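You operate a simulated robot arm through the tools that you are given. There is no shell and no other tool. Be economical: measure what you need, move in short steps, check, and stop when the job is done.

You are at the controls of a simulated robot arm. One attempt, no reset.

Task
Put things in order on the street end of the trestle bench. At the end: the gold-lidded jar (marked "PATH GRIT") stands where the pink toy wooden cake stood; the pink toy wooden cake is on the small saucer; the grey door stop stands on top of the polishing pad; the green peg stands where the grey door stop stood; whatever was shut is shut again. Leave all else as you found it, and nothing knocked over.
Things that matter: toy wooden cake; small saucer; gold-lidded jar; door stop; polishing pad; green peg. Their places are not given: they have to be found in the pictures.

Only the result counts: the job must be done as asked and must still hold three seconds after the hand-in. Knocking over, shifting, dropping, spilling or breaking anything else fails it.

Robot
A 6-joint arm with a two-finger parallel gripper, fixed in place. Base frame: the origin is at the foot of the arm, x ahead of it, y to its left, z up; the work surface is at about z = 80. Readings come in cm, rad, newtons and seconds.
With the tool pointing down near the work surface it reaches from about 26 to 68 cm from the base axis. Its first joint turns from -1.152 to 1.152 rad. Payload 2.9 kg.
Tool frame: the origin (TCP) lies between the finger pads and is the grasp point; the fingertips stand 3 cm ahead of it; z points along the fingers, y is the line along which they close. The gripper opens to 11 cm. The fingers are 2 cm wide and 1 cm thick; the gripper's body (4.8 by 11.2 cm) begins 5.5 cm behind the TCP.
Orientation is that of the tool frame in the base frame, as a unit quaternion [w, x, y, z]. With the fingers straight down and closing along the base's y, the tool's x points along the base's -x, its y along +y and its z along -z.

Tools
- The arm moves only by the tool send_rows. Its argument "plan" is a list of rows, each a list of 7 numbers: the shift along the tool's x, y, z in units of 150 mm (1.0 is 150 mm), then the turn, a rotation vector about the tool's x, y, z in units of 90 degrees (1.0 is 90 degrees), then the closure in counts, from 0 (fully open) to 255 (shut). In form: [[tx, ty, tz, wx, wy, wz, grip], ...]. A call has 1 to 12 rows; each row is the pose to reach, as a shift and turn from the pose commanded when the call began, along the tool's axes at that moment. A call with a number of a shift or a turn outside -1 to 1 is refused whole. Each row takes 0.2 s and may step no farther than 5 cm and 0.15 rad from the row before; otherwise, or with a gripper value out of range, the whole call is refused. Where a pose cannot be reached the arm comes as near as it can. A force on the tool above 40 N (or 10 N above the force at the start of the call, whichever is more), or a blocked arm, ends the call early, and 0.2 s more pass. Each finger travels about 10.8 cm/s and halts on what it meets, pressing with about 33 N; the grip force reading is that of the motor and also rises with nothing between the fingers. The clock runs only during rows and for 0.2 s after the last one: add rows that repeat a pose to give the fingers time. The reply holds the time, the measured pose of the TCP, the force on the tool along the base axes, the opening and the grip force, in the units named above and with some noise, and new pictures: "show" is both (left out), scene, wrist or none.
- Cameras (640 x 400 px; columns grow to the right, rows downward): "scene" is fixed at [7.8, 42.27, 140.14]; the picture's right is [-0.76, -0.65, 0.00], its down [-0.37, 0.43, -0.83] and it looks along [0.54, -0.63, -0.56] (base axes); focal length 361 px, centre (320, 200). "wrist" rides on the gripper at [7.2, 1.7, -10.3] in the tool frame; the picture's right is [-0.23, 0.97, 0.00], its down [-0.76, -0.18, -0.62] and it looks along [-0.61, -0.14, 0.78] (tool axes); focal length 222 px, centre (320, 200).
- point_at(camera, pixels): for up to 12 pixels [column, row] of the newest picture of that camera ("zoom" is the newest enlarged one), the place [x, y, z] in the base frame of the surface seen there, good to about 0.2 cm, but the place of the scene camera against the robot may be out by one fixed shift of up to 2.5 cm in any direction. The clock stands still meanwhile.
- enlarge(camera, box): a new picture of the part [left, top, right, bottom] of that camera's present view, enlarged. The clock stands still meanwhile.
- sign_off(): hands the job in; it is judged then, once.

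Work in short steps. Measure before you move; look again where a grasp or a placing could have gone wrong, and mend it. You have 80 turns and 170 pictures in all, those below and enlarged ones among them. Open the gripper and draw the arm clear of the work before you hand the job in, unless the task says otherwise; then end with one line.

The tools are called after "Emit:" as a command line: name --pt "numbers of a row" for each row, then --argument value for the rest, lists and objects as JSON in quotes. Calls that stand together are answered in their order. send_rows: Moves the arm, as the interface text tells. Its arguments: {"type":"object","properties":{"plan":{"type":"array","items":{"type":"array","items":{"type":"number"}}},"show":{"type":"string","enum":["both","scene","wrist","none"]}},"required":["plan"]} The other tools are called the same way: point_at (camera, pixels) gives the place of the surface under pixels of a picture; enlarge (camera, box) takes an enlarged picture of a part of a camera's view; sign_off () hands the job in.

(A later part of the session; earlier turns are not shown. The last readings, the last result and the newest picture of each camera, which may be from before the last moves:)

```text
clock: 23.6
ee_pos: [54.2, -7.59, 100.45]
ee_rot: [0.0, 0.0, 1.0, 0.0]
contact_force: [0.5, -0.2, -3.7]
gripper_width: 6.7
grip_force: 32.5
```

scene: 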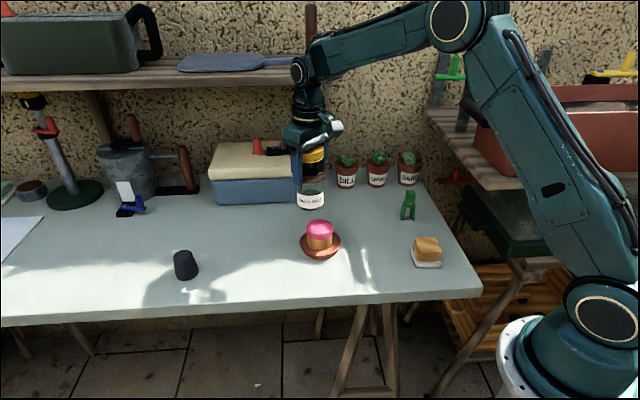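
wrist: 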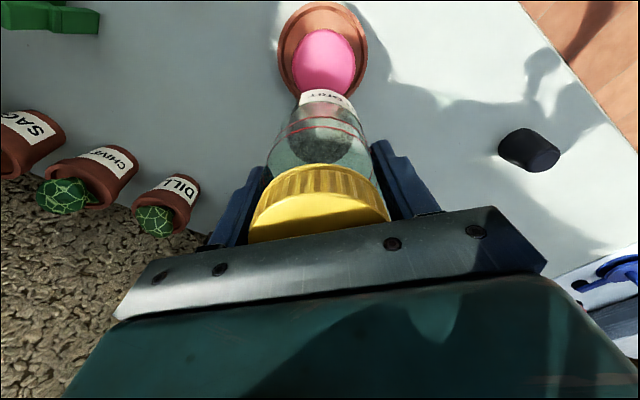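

Jar is clear of the cake. Second leg to above the target, then partly down.

Emit:
send_rows --pt "-0.16 0.2 0 0 0 0 255" --pt "-0.32 0.4 0 0 0 0 255" --pt "-0.48 0.63 0 0 0 0 255" --pt "-0.627 0.846 0 0 0 0 255" --pt "-0.627 0.846 0.2 0 0 0 255" --pt "-0.627 0.846 0.4 0 0 0 255" --pt "-0.627 0.846 0.4 0 0 0 255"

Emit:
enlarge --camera "scene" --box '[180, 140, 320, 270]'

```text
clock: 25.2
ee_pos: [63.77, 5.28, 94.28]
ee_rot: [-0.001, 0.0, 1.0, 0.0]
contact_force: [-0.4, -0.3, -3.9]
gripper_width: 6.71
grip_force: 33.4
```

scene: 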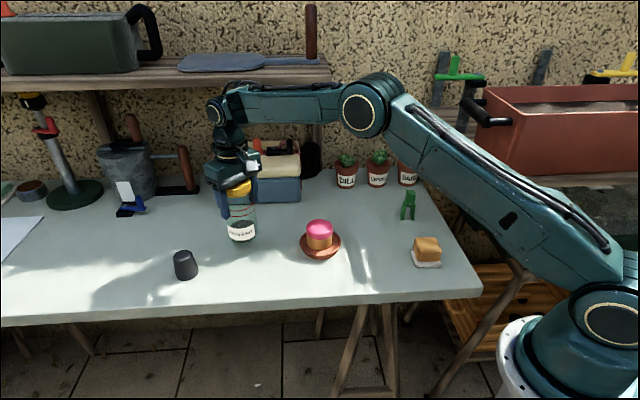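
wrist: 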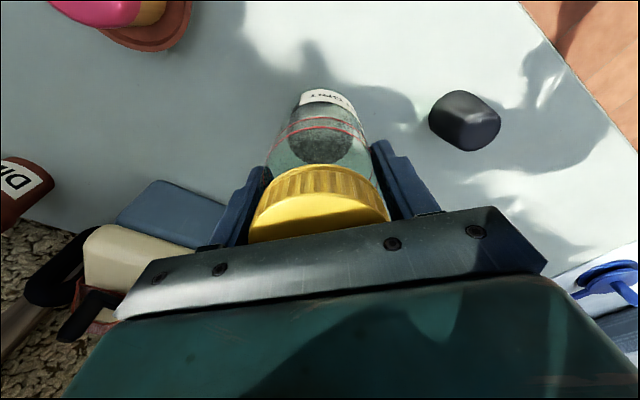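

```text
3.08 times, centred on (250, 205) of scene
```

zoom: 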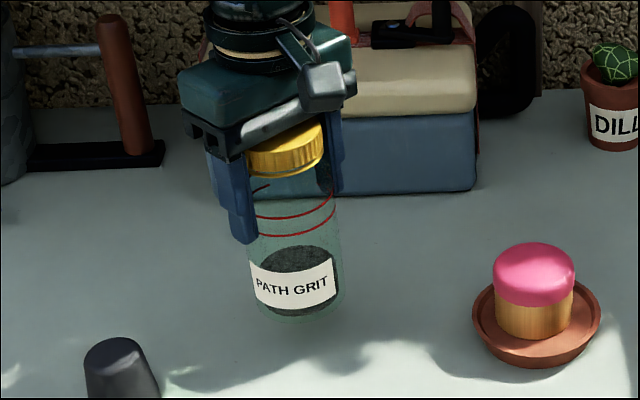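

Position is right (63.8,5.3). I lower the last 3.4 cm gently, and check force before releasing.

Emit:
send_rows --pt "0.007 -0.01 0.1 0 0 0 255" --pt "0.007 -0.01 0.19 0 0 0 255" --pt "0.007 -0.01 0.215 0 0 0 255" --pt "0.007 -0.01 0.223 0 0 0 255" --pt "0.007 -0.01 0.228 0 0 0 255" --pt "0.007 -0.01 0.228 0 0 0 255"

Emit:
enlarge --camera "scene" --box '[180, 140, 320, 270]'

```text
clock: 26.6
ee_pos: [63.45, 5.2, 90.91]
ee_rot: [0.0, 0.001, 1.0, 0.0]
contact_force: [0.3, 0.4, -3.3]
gripper_width: 6.7
grip_force: 33.3
```

scene: 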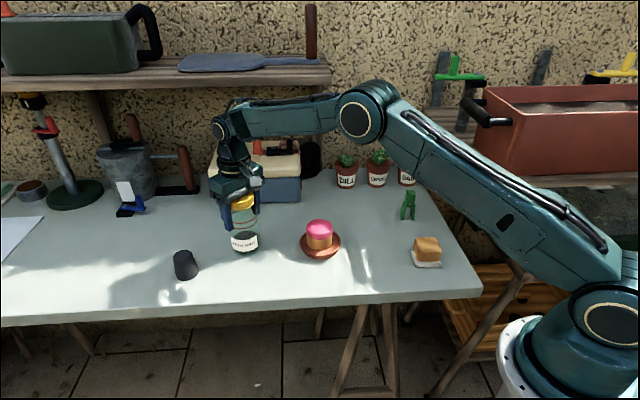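
wrist: 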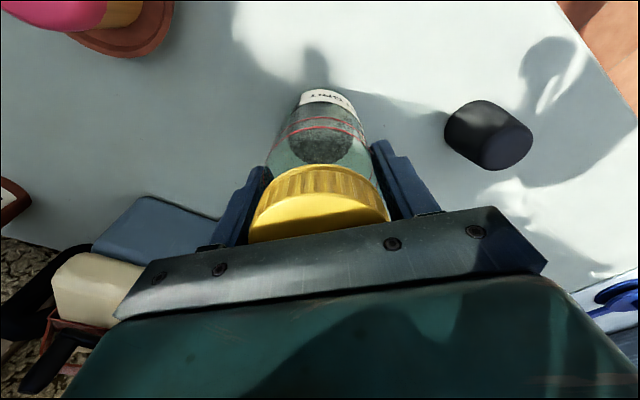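

```text
3.08 times, centred on (250, 205) of scene
```

zoom: 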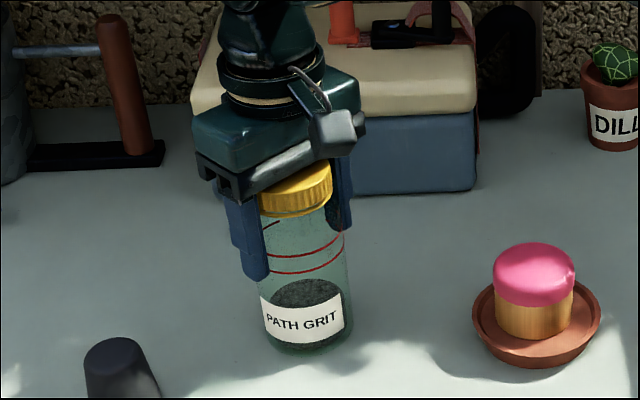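

Force still −3.3 N, so it hangs a hair above the table. I lower in tiny steps up to 0.2 cm with a +0.15 trim in x.

Emit:
send_rows --pt "-0.01 0 0.0 0 0 0 255" --pt "-0.01 0 0.004 0 0 0 255" --pt "-0.01 0 0.008 0 0 0 255" --pt "-0.01 0 0.012 0 0 0 255" --pt "-0.01 0 0.012 0 0 0 255" --show "none"

```text
clock: 27.8
ee_pos: [63.73, 4.94, 90.82]
ee_rot: [0.0, 0.0, 1.0, 0.0]
contact_force: [-2.6, -0.8, 3.0]
gripper_width: 6.69
grip_force: 32.6
```

Now the force reads +3 N, so the jar stands on the table. I open and rise straight up.

Emit:
send_rows --pt "0 0 0 0 0 0 0" --pt "0 0 0 0 0 0 0" --pt "0 0 0 0 0 0 0" --pt "0 0 -0.15 0 0 0 0" --pt "0 0 -0.4 0 0 0 0" --pt "0 0 -0.7 0 0 0 0" --pt "0 0 -0.8 0 0 0 0"

Emit:
enlarge --camera "scene" --box '[150, 150, 290, 290]'

```text
clock: 29.4
ee_pos: [63.69, 4.98, 102.67]
ee_rot: [0.001, 0.0, 1.0, 0.0]
contact_force: [-0.4, -0.6, 0.0]
gripper_width: 10.99
grip_force: 0.0
```

scene: 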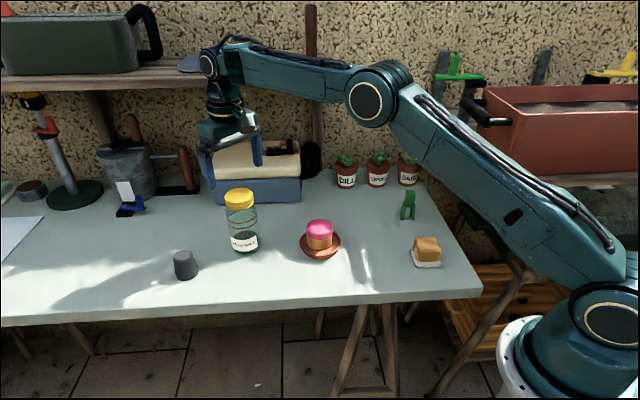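
wrist: 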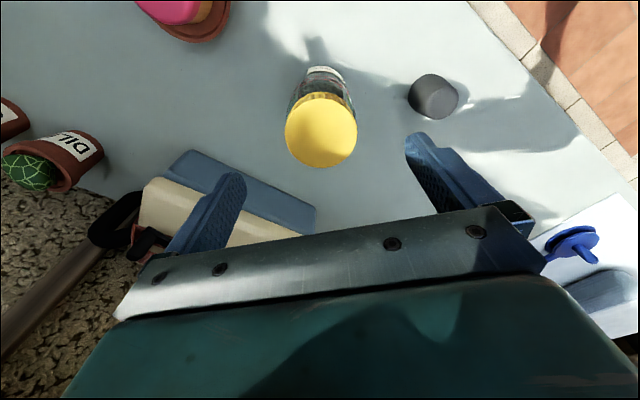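

```text
2.86 times, centred on (220, 220) of scene
```

zoom: 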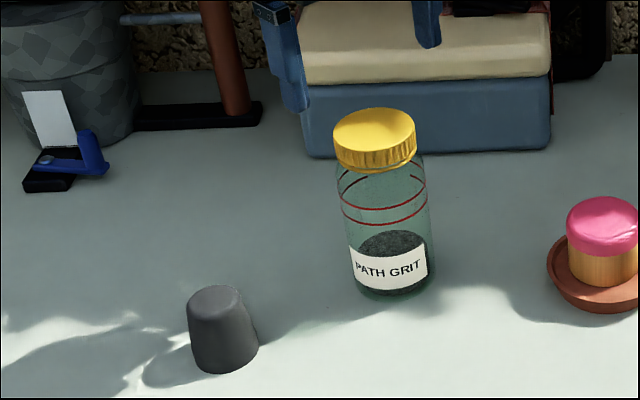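

Jar stands upright in place. Now I measure the stop in the wrist view (433,95).

Emit:
enlarge --camera "wrist" --box '[393, 55, 473, 135]'

Emit:
point_at --camera "wrist" --pixels '[[438, 100], [422, 100], [457, 97], [440, 88], [440, 115], [412, 92], [428, 76], [410, 100]]'

Emit:
point_at --camera "zoom" --pixels '[[360, 270], [190, 270], [520, 270], [360, 170], [360, 350]]'

```text
5.00 times, centred on (433, 95) of wrist
```

zoom: 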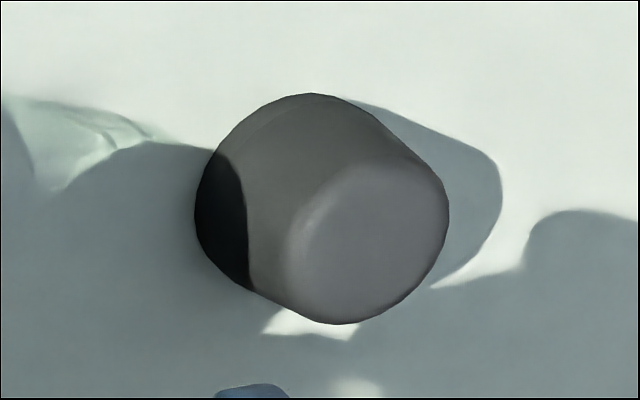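

```text
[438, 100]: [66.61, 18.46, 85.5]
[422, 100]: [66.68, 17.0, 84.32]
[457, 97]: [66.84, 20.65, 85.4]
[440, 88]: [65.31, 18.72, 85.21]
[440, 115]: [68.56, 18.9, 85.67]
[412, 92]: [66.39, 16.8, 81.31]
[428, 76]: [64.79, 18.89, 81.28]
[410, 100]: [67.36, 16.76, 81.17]
```

```text
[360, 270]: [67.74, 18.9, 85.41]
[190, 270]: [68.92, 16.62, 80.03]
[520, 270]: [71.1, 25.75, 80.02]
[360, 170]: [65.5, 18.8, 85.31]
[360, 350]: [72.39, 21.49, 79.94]
```

Stop centre ≈(67.0,18.9), top 85.4; radius 69.6 cm, beyond straight-down reach, so I'll tilt the tool outward. First I move near it with yaw −15.8°.

Emit:
send_rows --pt "0.03 0.22 0.0 0 0 -0.044 0" --pt "0.07 0.44 0.0 0 0 -0.088 0" --pt "0.11 0.66 0.08 0 0 -0.132 0" --pt "0.147 0.827 0.18 0 0 -0.1756 0" --pt "0.147 0.827 0.18 0 0 -0.1756 0" --show "none"

Emit:
send_rows --pt "-0.03 0 0.1 0 -0.05 0 0" --pt "-0.06 0 0.2 0 -0.1 0 0" --pt "-0.09 0 0.3 0 -0.14 0 0" --pt "-0.12 0 0.4 0 -0.18 0 0" --pt "-0.12 0 0.4 0 -0.18 0 0"

```text
clock: 30.6
ee_pos: [61.33, 17.44, 100.02]
ee_rot: [0.0, -0.137, 0.991, 0.0]
contact_force: [0.9, -0.6, -0.6]
gripper_width: 11.03
grip_force: 0.1
```

```text
clock: 31.8
ee_pos: [63.07, 17.92, 94.06]
ee_rot: [0.141, -0.136, 0.98, 0.019]
contact_force: [0.3, 0.0, -0.3]
gripper_width: 10.99
grip_force: 0.0
```

scene: 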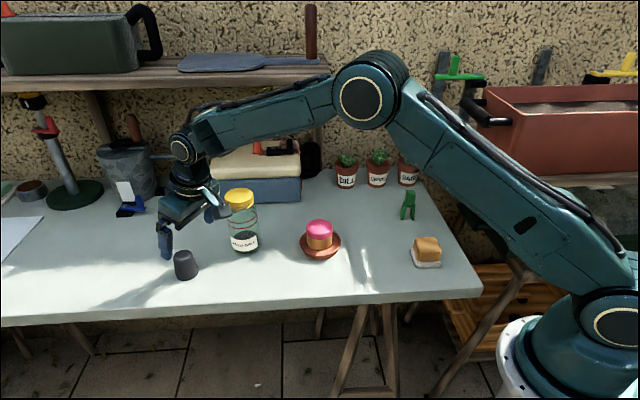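
wrist: 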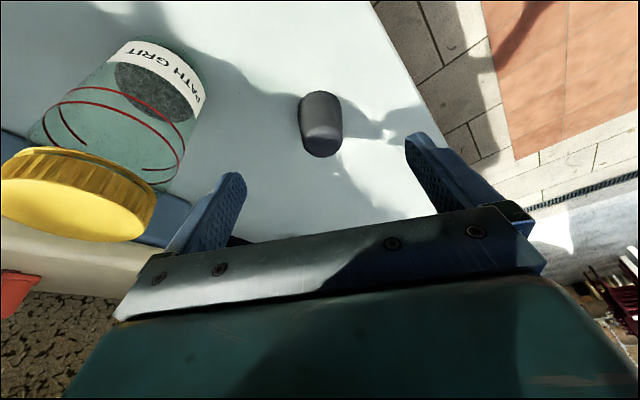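

Tilt is outward by 16°. I advance partway along the tool axis toward the stop and re-measure.

Emit:
send_rows --pt "-0.071 -0.009 0.1 0 0 0 0" --pt "-0.071 -0.009 0.25 0 0 0 0" --pt "-0.071 -0.009 0.42 0 0 0 0" --pt "-0.071 -0.009 0.42 0 0 0 0"

Emit:
enlarge --camera "wrist" --box '[240, 90, 400, 190]'

Emit:
point_at --camera "wrist" --pixels '[[322, 150], [322, 160], [322, 170], [305, 160], [340, 160], [322, 180], [322, 135]]'

```text
clock: 32.8
ee_pos: [65.83, 18.62, 88.39]
ee_rot: [0.14, -0.136, 0.981, 0.02]
contact_force: [0.4, -0.2, -0.3]
gripper_width: 11.0
grip_force: 0.1
```

scene: 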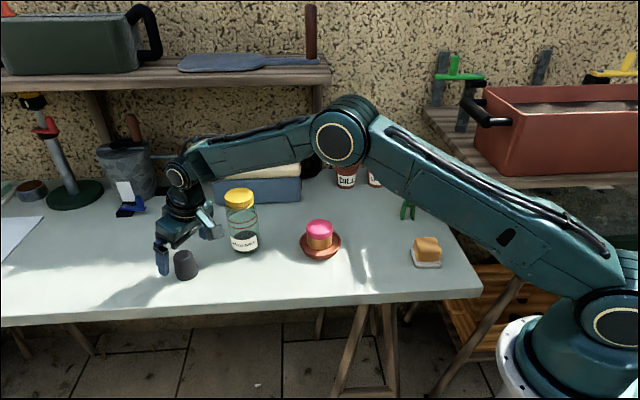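
wrist: 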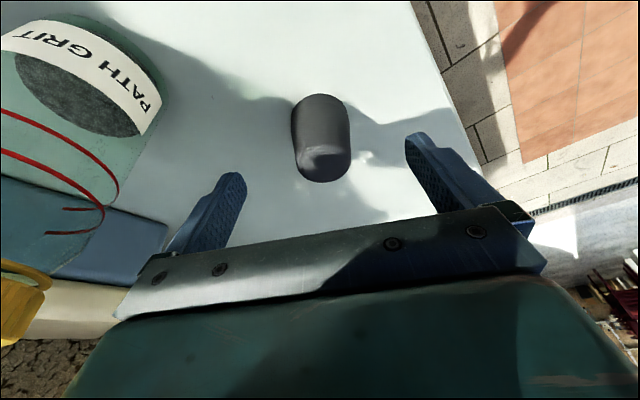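

```text
4.00 times, centred on (320, 140) of wrist
```

zoom: 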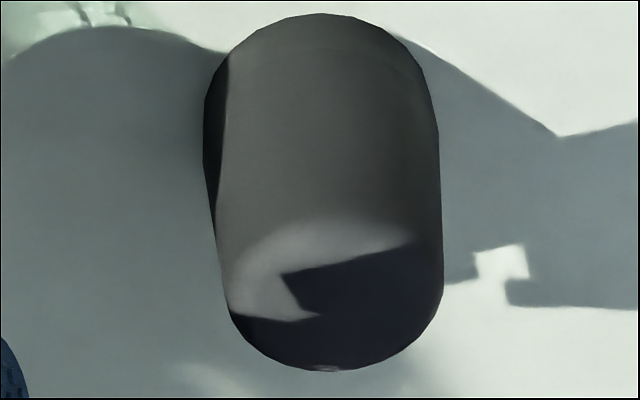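

```text
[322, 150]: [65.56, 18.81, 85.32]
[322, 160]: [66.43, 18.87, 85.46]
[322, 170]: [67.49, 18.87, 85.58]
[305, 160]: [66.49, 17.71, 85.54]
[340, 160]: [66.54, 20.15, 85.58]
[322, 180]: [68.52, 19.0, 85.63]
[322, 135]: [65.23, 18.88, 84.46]
```

Stop centre (67.05,18.97): the tool axis already lines up. I advance 4.6 cm along it and close.

Emit:
send_rows --pt "0 0 0.12 0 0 0 0" --pt "0 0 0.24 0 0 0 0" --pt "0 0 0.31 0 0 0 0" --pt "0 0 0.31 0 0 0 0" --pt "0 0 0.31 0 0 0 255" --pt "0 0 0.31 0 0 0 255" --pt "0 0 0.31 0 0 0 255" --pt "0 0 0.31 0 0 0 255"

Emit:
enlarge --camera "scene" --box '[130, 200, 260, 300]'

```text
clock: 34.6
ee_pos: [67.16, 18.98, 83.76]
ee_rot: [0.14, -0.136, 0.981, 0.02]
contact_force: [0.1, 0.5, 0.3]
gripper_width: 4.51
grip_force: 33.5
```

scene: 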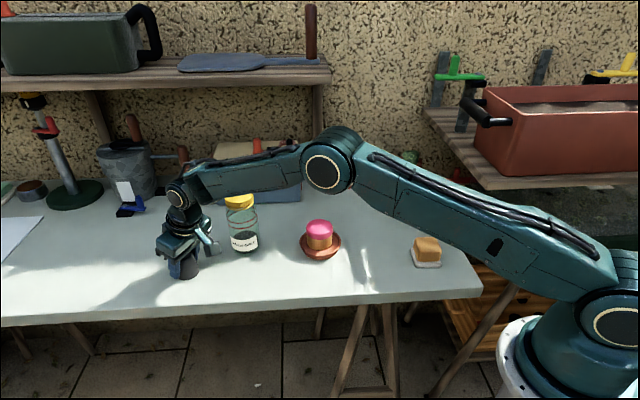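
wrist: 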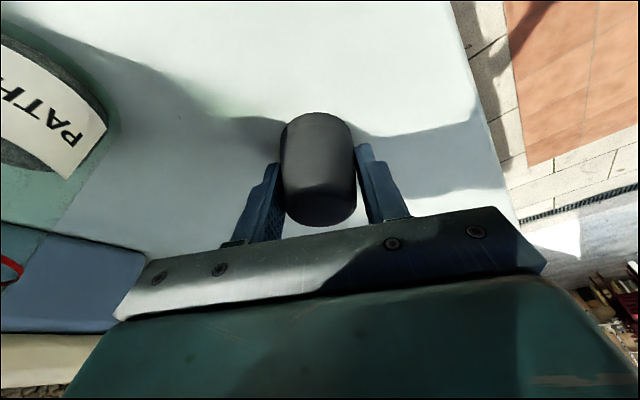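

```text
4.00 times, centred on (195, 250) of scene
```

zoom: 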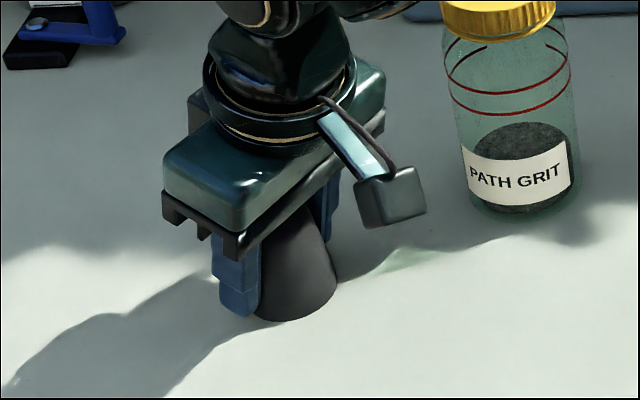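

Stop is held (4.5 cm) upright. I lift 8 cm straight up then retract radially inward, away from the jar.

Emit:
send_rows --pt "-0.03 0 -0.1 0 0 0 255" --pt "-0.075 0 -0.2555 0 0 0 255" --pt "-0.15 0 -0.511 0 0 0 255" --pt "0.09 0 -0.581 0 0 0 255" --pt "0.33 0 -0.651 0 0 0 255" --pt "0.57 0 -0.722 0 0 0 255" --pt "0.81 0 -0.79 0 0 0 255" --pt "0.81 0 -0.79 0 0 0 255"

```text
clock: 36.4
ee_pos: [52.7, 14.7, 91.98]
ee_rot: [0.141, -0.136, 0.981, 0.019]
contact_force: [-0.2, -0.6, -0.9]
gripper_width: 4.49
grip_force: 33.5
```

scene: 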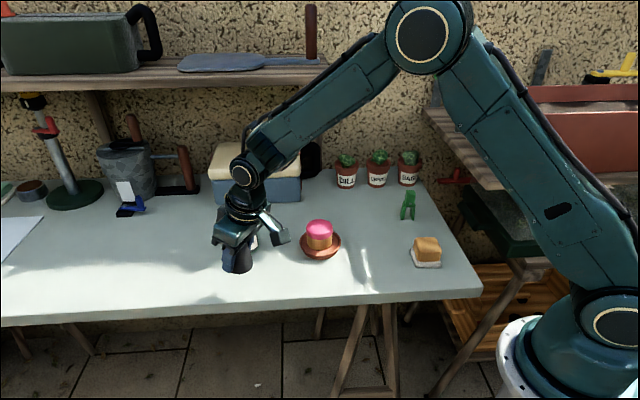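
wrist: 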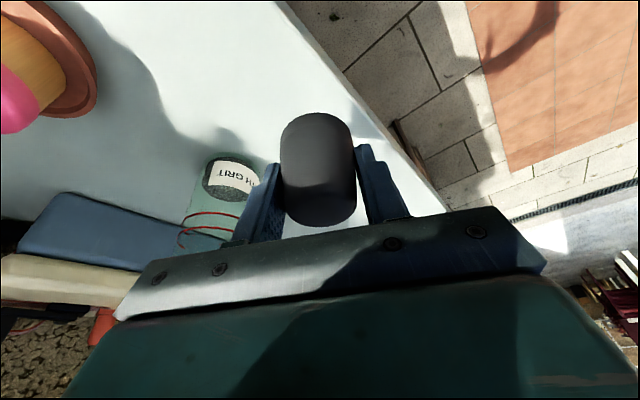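

Jar still upright behind. I carry the stop with unchanged orientation (so it stays upright) toward the pad in three equal legs.

Emit:
send_rows --pt "0.21 -0.19 -0.13 0 0 0 255" --pt "0.43 -0.38 -0.22 0 0 0 255" --pt "0.65 -0.576 -0.294 0 0 0 255" --show "none"

Emit:
send_rows --pt "0.226 -0.192 -0.066 0 0 0 255" --pt "0.452 -0.384 -0.132 0 0 0 255" --pt "0.678 -0.576 -0.198 0 0 0 255"

```text
clock: 37.2
ee_pos: [44.99, 3.43, 93.49]
ee_rot: [0.14, -0.136, 0.981, 0.019]
contact_force: [-0.5, -0.2, -1.6]
gripper_width: 4.54
grip_force: 33.1
```

```text
clock: 38.0
ee_pos: [37.27, -7.61, 93.54]
ee_rot: [0.139, -0.136, 0.981, 0.02]
contact_force: [0.4, 0.0, -1.0]
gripper_width: 4.51
grip_force: 32.7
```

scene: 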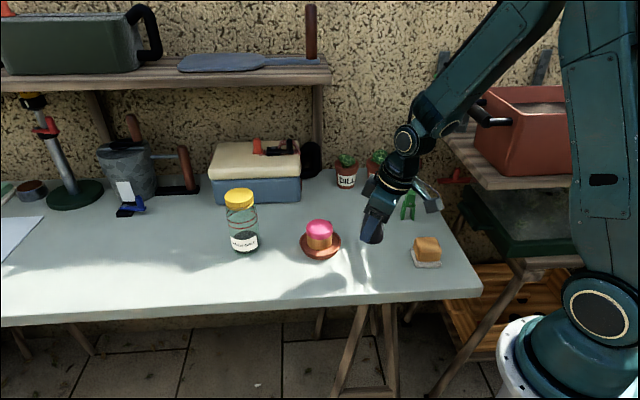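
wrist: 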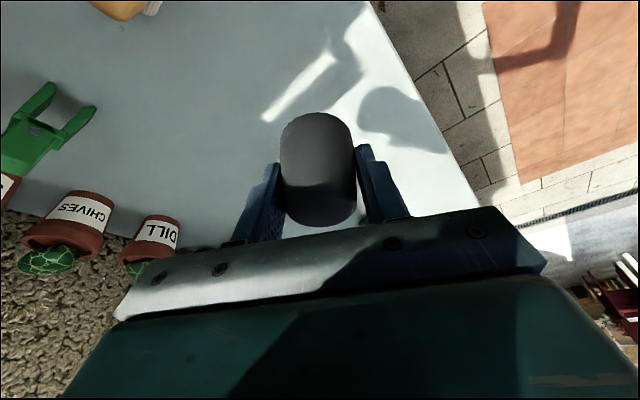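

Final leg to above the pad centre (29.1,−18.95), z≈91.5.

Emit:
send_rows --pt "0.23 -0.19 -0.066 0 0 0 255" --pt "0.46 -0.38 -0.132 0 0 0 255" --pt "0.69 -0.56 -0.17 0 0 0 255" --pt "0.737 -0.579 -0.077 0 0 0 255" --pt "0.737 -0.579 -0.077 0 0 0 255"

Emit:
enlarge --camera "scene" --box '[370, 180, 490, 280]'

```text
clock: 39.2
ee_pos: [28.97, -19.24, 91.28]
ee_rot: [0.14, -0.137, 0.98, 0.019]
contact_force: [0.3, -0.6, -2.0]
gripper_width: 4.49
grip_force: 33.3
```

scene: 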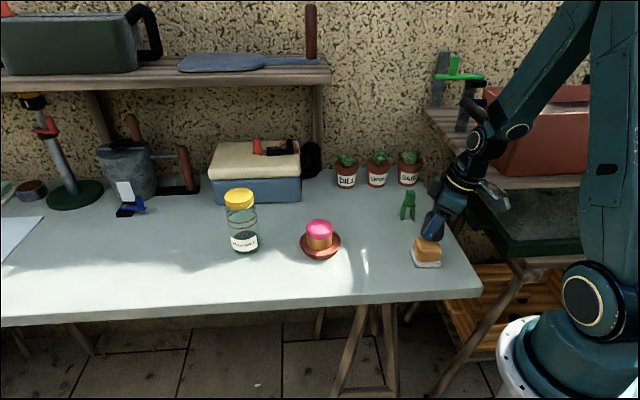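
wrist: 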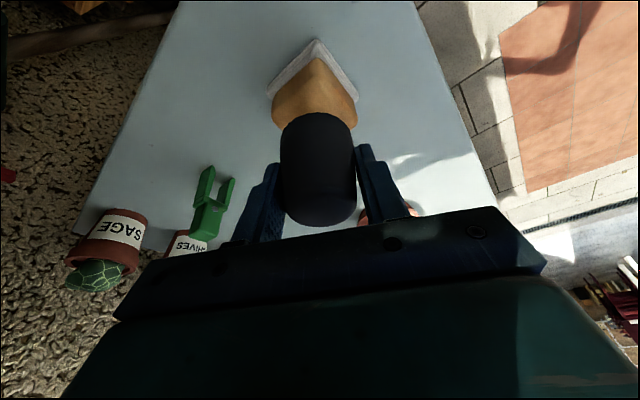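

```text
4.00 times, centred on (430, 230) of scene
```

zoom: 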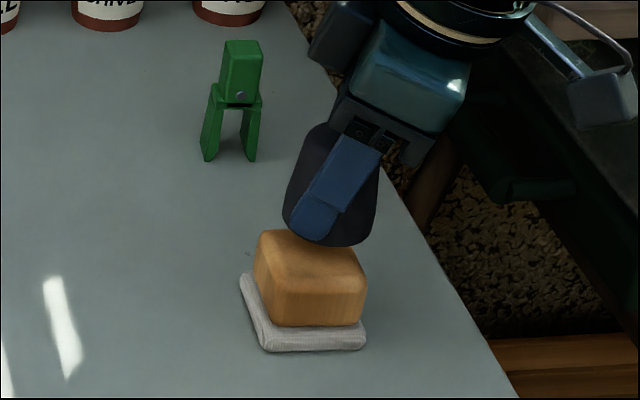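

The 12° lean matches perspective, so the stop is upright. I check its position relative to the pad in both views.

Emit:
point_at --camera "wrist" --pixels '[[320, 195], [320, 222], [320, 165], [290, 195], [350, 195], [320, 116], [300, 125], [340, 125]]'

Emit:
point_at --camera "zoom" --pixels '[[333, 243], [287, 215], [374, 235], [310, 270], [262, 240], [362, 275]]'

```text
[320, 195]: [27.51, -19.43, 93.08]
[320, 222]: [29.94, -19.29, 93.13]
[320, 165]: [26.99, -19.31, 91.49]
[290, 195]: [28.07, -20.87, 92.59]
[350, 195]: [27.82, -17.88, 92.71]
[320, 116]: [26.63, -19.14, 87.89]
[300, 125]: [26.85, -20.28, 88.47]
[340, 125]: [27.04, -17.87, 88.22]
```

```text
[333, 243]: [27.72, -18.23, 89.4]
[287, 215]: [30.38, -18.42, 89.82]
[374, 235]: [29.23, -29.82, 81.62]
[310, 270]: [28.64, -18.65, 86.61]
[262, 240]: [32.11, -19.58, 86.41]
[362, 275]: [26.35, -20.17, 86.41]
```

Stop is about 0.2 cm off in y; I correct and lower to just above the pad top, then creep to contact.

Emit:
send_rows --pt "0.012 0.012 0.05 0 0 0 255" --pt "0.025 0.012 0.1 0 0 0 255" --pt "0.036 0.012 0.146 0 0 0 255" --pt "0.038 0.012 0.153 0 0 0 255" --pt "0.038 0.012 0.153 0 0 0 255"

Emit:
enlarge --camera "scene" --box '[370, 180, 490, 280]'

```text
clock: 40.4
ee_pos: [28.97, -18.78, 88.97]
ee_rot: [0.14, -0.136, 0.981, 0.02]
contact_force: [-0.7, 0.0, -0.8]
gripper_width: 4.52
grip_force: 33.4
```

scene: 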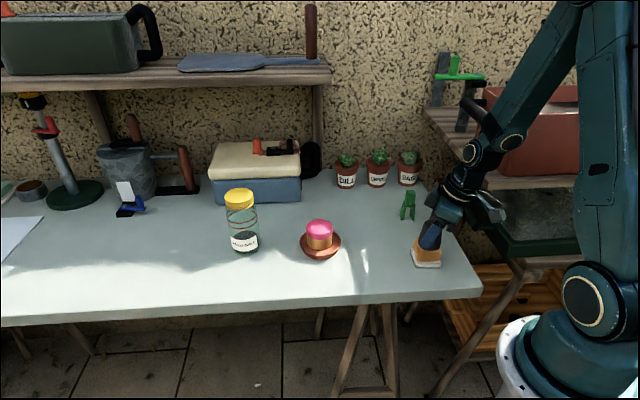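
wrist: 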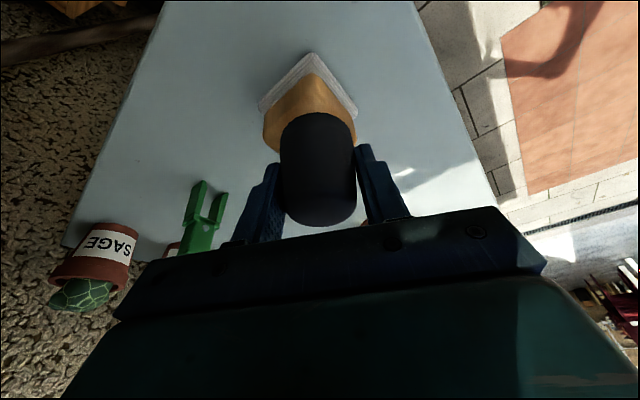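

```text
4.00 times, centred on (430, 230) of scene
```

zoom: 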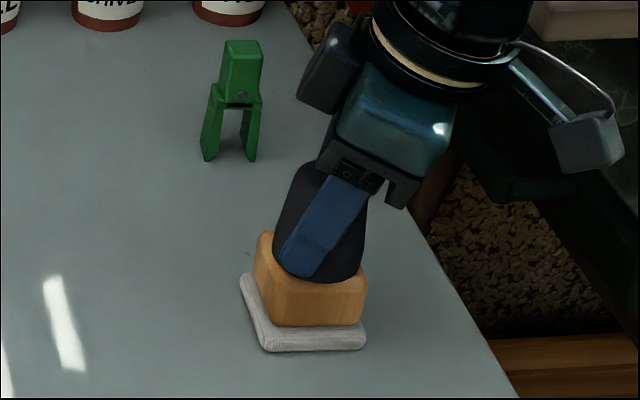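

Near contact. I measure the stop's lower rim against the block top before creeping down.

Emit:
point_at --camera "zoom" --pixels '[[317, 280], [277, 256], [360, 265], [317, 290], [270, 262], [262, 236], [362, 285], [278, 290]]'

Emit:
point_at --camera "wrist" --pixels '[[318, 116], [285, 130], [350, 130], [318, 108], [312, 77], [268, 130], [350, 120]]'

```text
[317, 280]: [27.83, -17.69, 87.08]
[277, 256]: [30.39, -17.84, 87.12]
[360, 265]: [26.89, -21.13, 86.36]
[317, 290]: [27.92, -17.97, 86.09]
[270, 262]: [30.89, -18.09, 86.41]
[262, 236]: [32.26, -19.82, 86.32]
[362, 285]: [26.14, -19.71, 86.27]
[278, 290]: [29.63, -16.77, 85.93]
```

```text
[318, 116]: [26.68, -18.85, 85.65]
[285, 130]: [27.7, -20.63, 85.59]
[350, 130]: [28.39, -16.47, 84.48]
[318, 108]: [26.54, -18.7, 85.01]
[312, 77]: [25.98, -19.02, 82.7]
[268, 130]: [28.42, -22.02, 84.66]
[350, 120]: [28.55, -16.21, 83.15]
```

Centre agrees within ~0.2 cm; about 0.4 cm gap remains. I creep down 0.3 cm.

Emit:
send_rows --pt "0.0019 0 0.0064 0 0 0 255" --pt "0.0038 0 0.0128 0 0 0 255" --pt "0.0047 0 0.016 0 0 0 255" --pt "0.0056 0 0.0192 0 0 0 255" --pt "0.0056 0 0.0192 0 0 0 255" --show "none"

```text
clock: 41.6
ee_pos: [28.99, -18.78, 88.78]
ee_rot: [0.139, -0.136, 0.981, 0.018]
contact_force: [-9.1, 2.0, 34.7]
gripper_width: 4.51
grip_force: 32.7
```

Firm contact (35 N). I relieve ~0.12 cm and check force.

Emit:
send_rows --pt "-0.0012 0 -0.004 0 0 0 255" --pt "-0.002 0 -0.007 0 0 0 255" --pt "-0.002 0 -0.007 0 0 0 255" --show "none"

```text
clock: 42.4
ee_pos: [28.93, -18.77, 88.75]
ee_rot: [0.14, -0.137, 0.98, 0.019]
contact_force: [3.6, 0.9, 7.6]
gripper_width: 4.51
grip_force: 33.0
```

Light contact (7.6 N). I open and retreat along the tool axis.

Emit:
send_rows --pt "0 0 0 0 0 0 0" --pt "0 0 0 0 0 0 0" --pt "0 0 0 0 0 0 0" --pt "0 0 -0.1 0 0 0 0" --pt "0 0 -0.3 0 0 0 0" --pt "0 0 -0.55 0 0 0 0" --pt "0 0 -0.75 0 0 0 0"

Emit:
enlarge --camera "scene" --box '[370, 180, 490, 280]'

```text
clock: 44.0
ee_pos: [25.79, -19.41, 99.92]
ee_rot: [0.14, -0.136, 0.981, 0.019]
contact_force: [-0.3, -0.1, 0.4]
gripper_width: 10.98
grip_force: 0.0
```

scene: 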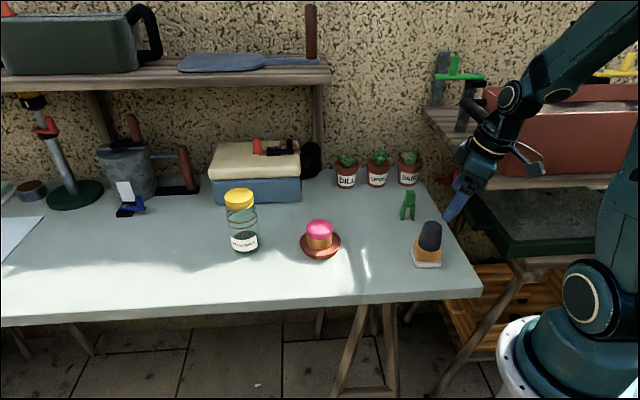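
wrist: 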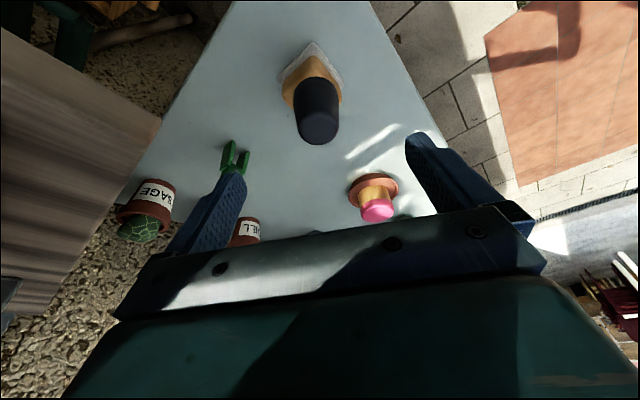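

```text
4.00 times, centred on (430, 230) of scene
```

zoom: 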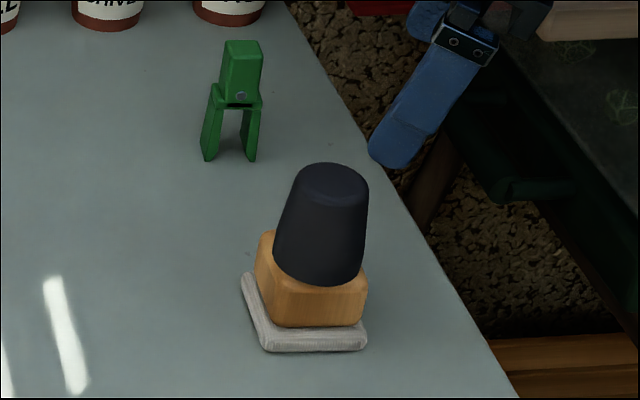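

The stop stands properly on the pad. Now the peg: I measure its geometry.

Emit:
enlarge --camera "scene" --box '[385, 180, 435, 230]'

Emit:
point_at --camera "zoom" --pixels '[[275, 115], [370, 130], [300, 90], [370, 85], [320, 105], [235, 325], [350, 325], [320, 190], [320, 160], [270, 290], [350, 290], [330, 130]]'

Emit:
enlarge --camera "wrist" --box '[205, 125, 285, 195]'

```text
8.00 times, centred on (410, 205) of scene
```

zoom: 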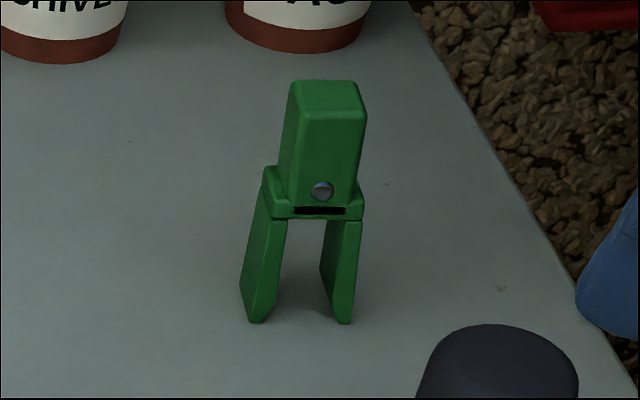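

```text
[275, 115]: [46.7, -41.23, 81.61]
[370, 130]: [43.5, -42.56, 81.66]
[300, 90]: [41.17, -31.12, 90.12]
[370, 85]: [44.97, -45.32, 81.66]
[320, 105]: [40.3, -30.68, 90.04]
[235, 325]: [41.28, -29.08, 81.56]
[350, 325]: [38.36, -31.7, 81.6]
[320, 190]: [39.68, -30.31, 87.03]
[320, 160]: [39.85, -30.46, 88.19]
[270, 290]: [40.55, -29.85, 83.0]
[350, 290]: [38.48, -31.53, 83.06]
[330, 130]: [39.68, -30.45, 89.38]
```

```text
5.71 times, centred on (245, 160) of wrist
```

zoom: 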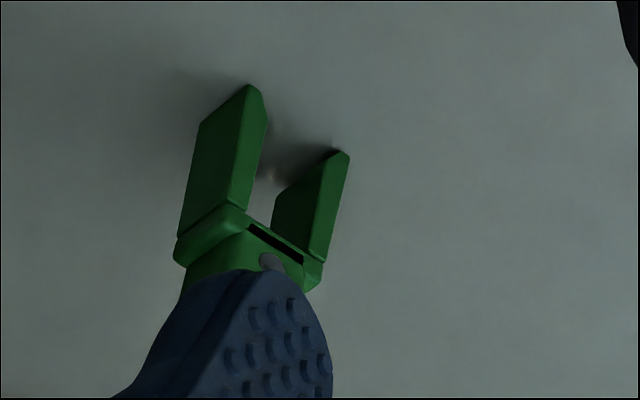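

Peg spread direction ≈(0.74,0.67), so yaw 47° suits, gripping the head. I measure the top centre and nearby shelf/greenhouse for clearance.

Emit:
point_at --camera "scene" --pixels '[[411, 192], [411, 193], [408, 191], [414, 191], [411, 191], [430, 110], [500, 180], [470, 195], [500, 240], [455, 105], [485, 110], [460, 180]]'

```text
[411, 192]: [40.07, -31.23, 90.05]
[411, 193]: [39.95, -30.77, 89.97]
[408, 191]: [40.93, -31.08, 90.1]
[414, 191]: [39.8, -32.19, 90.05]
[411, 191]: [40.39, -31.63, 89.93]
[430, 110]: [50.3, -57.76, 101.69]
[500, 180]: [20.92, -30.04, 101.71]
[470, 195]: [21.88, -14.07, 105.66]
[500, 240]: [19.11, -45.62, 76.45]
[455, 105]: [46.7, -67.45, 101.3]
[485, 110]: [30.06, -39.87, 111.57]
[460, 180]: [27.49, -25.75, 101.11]
```

Clearances are fine. I move above the peg while rotating 62.8° about the vertical, retaining the tilt (needed for the far placing).

Emit:
send_rows --pt "-0.07 -0.1 0.0 0.0245 0 0.0836 0" --pt "-0.14 -0.2 0.04 0.049 0 0.1673 0" --pt "-0.21 -0.31 0.09 0.0735 0 0.2509 0" --pt "-0.28 -0.41 0.14 0.098 0 0.3345 0" --pt "-0.35 -0.51 0.2 0.1225 0 0.4181 0" --pt "-0.42 -0.62 0.26 0.147 0 0.5018 0" --pt "-0.49 -0.72 0.33 0.1715 0 0.5854 0" --pt "-0.56 -0.82 0.388 0.196 0 0.669 0" --pt "-0.56 -0.82 0.388 0.196 0 0.669 0"

Emit:
enlarge --camera "wrist" --box '[240, 70, 400, 200]'

```text
clock: 46.0
ee_pos: [38.61, -28.88, 96.48]
ee_rot: [0.129, 0.395, 0.908, -0.057]
contact_force: [-0.7, 0.1, 0.0]
gripper_width: 11.0
grip_force: 0.1
```

scene: 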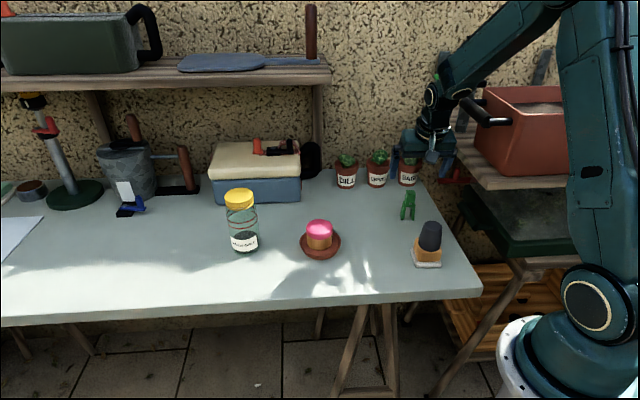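
wrist: 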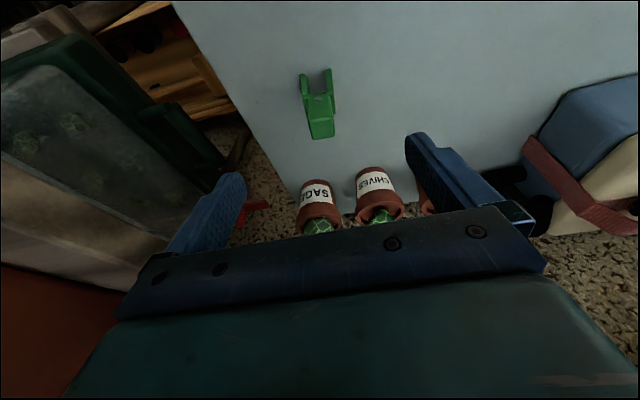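

```text
3.08 times, centred on (320, 135) of wrist
```

zoom: 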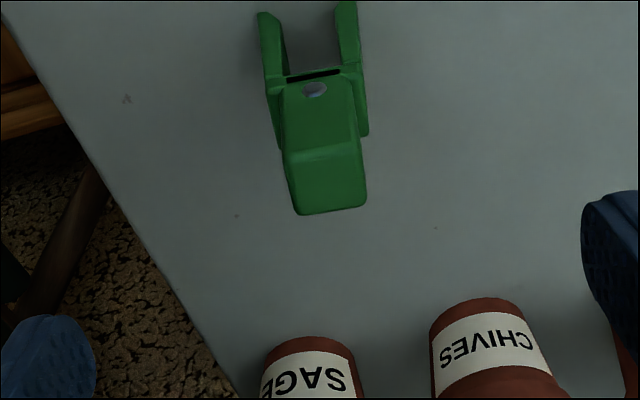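

Emit:
point_at --camera "zoom" --pixels '[[328, 182], [292, 163], [352, 155], [303, 207], [360, 200], [320, 140], [328, 209], [290, 185], [360, 178]]'

```text
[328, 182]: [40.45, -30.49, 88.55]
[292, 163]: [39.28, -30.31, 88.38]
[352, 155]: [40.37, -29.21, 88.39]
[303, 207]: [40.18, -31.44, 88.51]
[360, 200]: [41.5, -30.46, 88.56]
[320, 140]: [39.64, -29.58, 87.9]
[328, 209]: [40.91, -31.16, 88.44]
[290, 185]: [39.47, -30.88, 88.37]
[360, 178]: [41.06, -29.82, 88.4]
```

Peg head centre (40.35,−30.4), top 88.5. I advance 8.8 cm along the tool axis to z≈88 (fingertips at ≈85, on the head) and close.

Emit:
send_rows --pt "0.011 0.016 0.15 0 0 0 0" --pt "0.011 0.016 0.35 0 0 0 0" --pt "0.011 0.016 0.5 0 0 0 0" --pt "0.011 0.016 0.586 0 0 0 0" --pt "0.011 0.016 0.586 0 0 0 0"

Emit:
enlarge --camera "wrist" --box '[220, 80, 420, 240]'

Emit:
enlarge --camera "scene" --box '[370, 140, 490, 240]'

```text
clock: 47.2
ee_pos: [40.3, -30.17, 87.9]
ee_rot: [0.13, 0.395, 0.908, -0.058]
contact_force: [0.1, 0.1, 0.6]
gripper_width: 11.03
grip_force: 0.1
```

scene: 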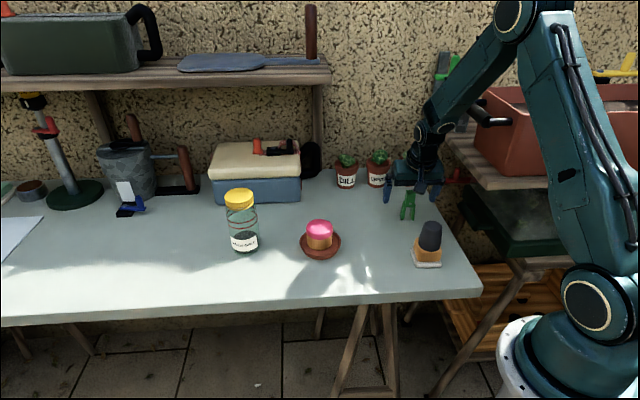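
wrist: 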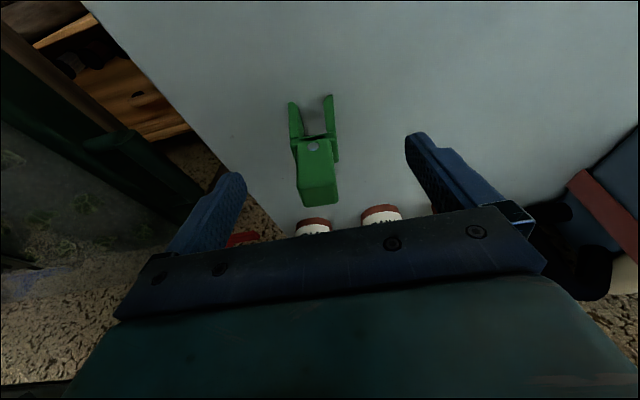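

```text
2.50 times, centred on (320, 160) of wrist
```

zoom: 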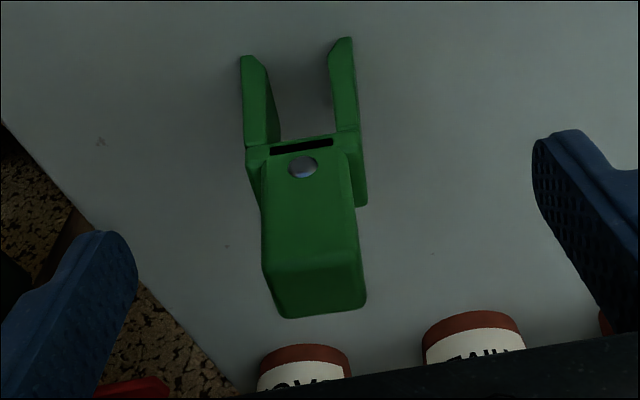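

```text
4.00 times, centred on (430, 190) of scene
```

zoom: 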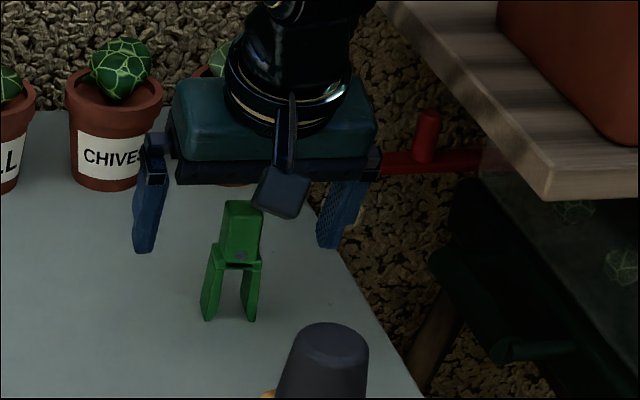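

Fingers straddle the head, well centred, no contact with pots. I close.

Emit:
send_rows --pt "0 -0.008 0 0 0 0 0" --pt "0 -0.008 0 0 0 0 255" --pt "0 -0.008 0 0 0 0 255" --pt "0 -0.008 0 0 0 0 255" --pt "0 -0.008 0 0 0 0 255"

Emit:
enlarge --camera "wrist" --box '[220, 80, 420, 240]'

```text
clock: 48.4
ee_pos: [40.21, -30.37, 87.91]
ee_rot: [0.13, 0.394, 0.908, -0.058]
contact_force: [-0.4, -0.6, 1.5]
gripper_width: 2.11
grip_force: 32.9
```

scene: 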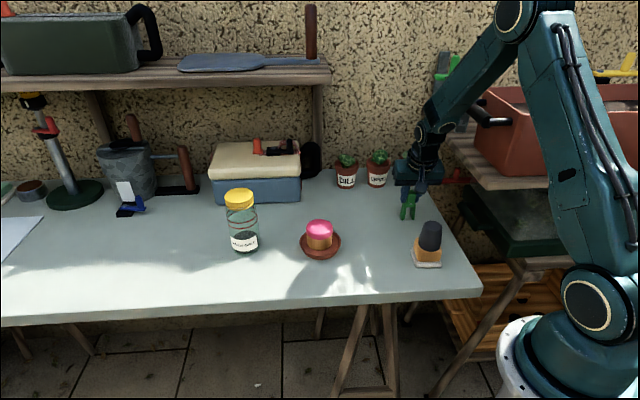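
wrist: 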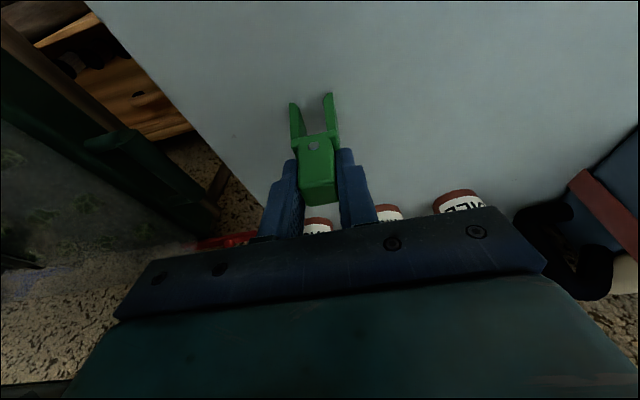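

```text
2.50 times, centred on (320, 160) of wrist
```

zoom: 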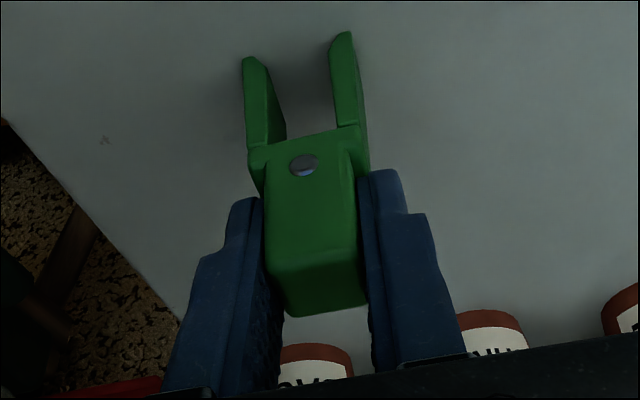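

Gripped at 2.1 cm. I lift 4 cm first and inspect the peg.

Emit:
send_rows --pt "-0.02 0 -0.07 0 0 0 255" --pt "-0.05 0 -0.17 0 0 0 255" --pt "-0.0744 0 -0.256 0 0 0 255" --pt "-0.0744 0 -0.256 0 0 0 255"

Emit:
enlarge --camera "scene" --box '[370, 140, 450, 230]'

Emit:
enlarge --camera "wrist" --box '[270, 80, 370, 160]'

```text
clock: 49.4
ee_pos: [40.16, -30.49, 92.05]
ee_rot: [0.129, 0.394, 0.908, -0.057]
contact_force: [-0.3, -0.3, -0.2]
gripper_width: 2.13
grip_force: 32.6
```

scene: 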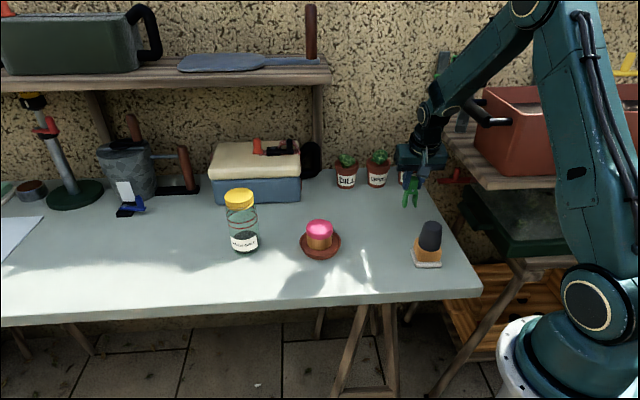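
wrist: 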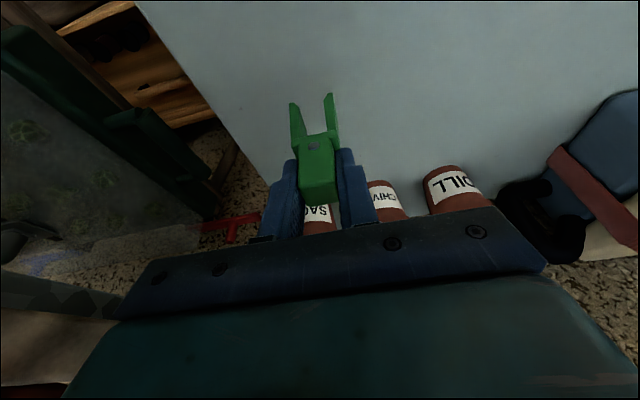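

```text
4.44 times, centred on (410, 185) of scene
```

zoom: 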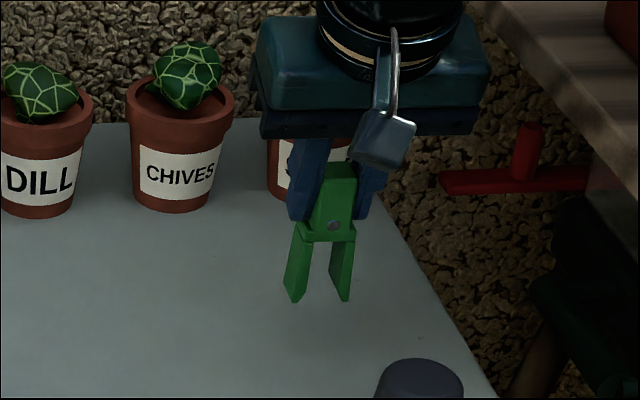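

```text
5.00 times, centred on (320, 120) of wrist
```

zoom: 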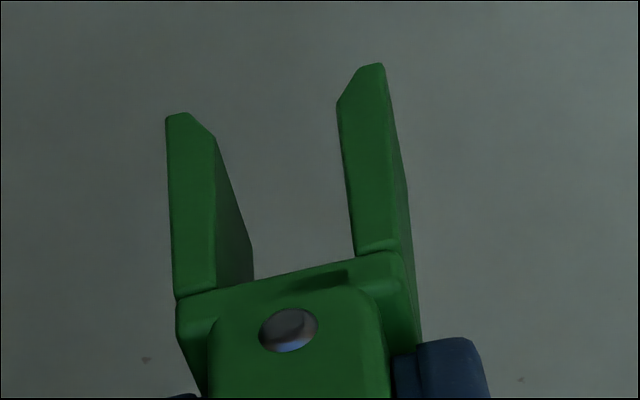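

Peg is upright and intact. I lift further and carry it in legs around the pad and cake while rotating back about the vertical.

Emit:
send_rows --pt "-0.074 0 -0.256 0 0 0 255" --pt "0.035 0.131 -0.357 -0.0195 0 -0.0671 255" --pt "0.162 0.262 -0.395 -0.039 0 -0.1342 255" --pt "0.29 0.394 -0.432 -0.0584 0 -0.2012 255" --pt "0.417 0.525 -0.47 -0.0779 0 -0.2683 255" --pt "0.545 0.656 -0.507 -0.0974 0 -0.3354 255" --pt "0.545 0.656 -0.507 -0.0974 0 -0.3354 255"

```text
clock: 51.0
ee_pos: [40.62, -16.31, 96.86]
ee_rot: [0.14, 0.133, 0.981, -0.02]
contact_force: [0.0, -0.4, -0.4]
gripper_width: 2.11
grip_force: 33.0
```

scene: 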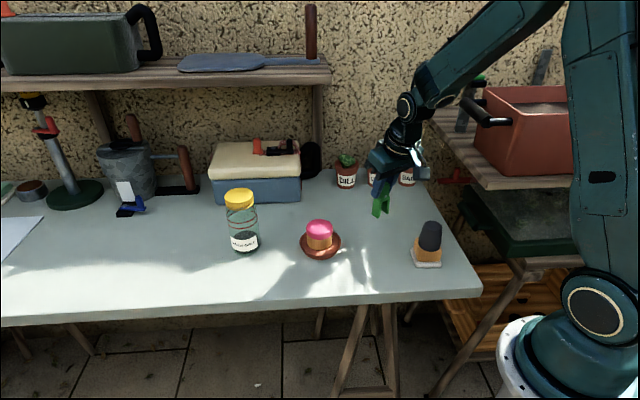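
wrist: 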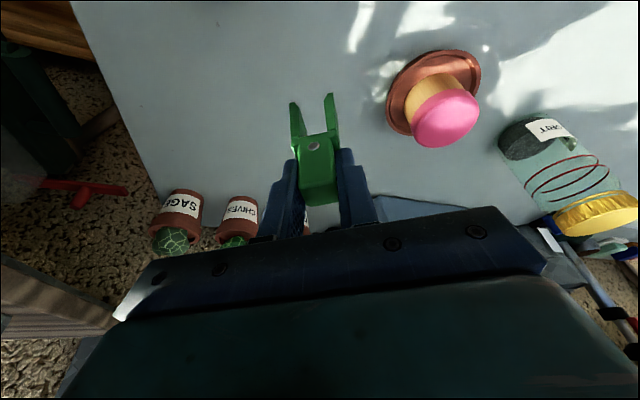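

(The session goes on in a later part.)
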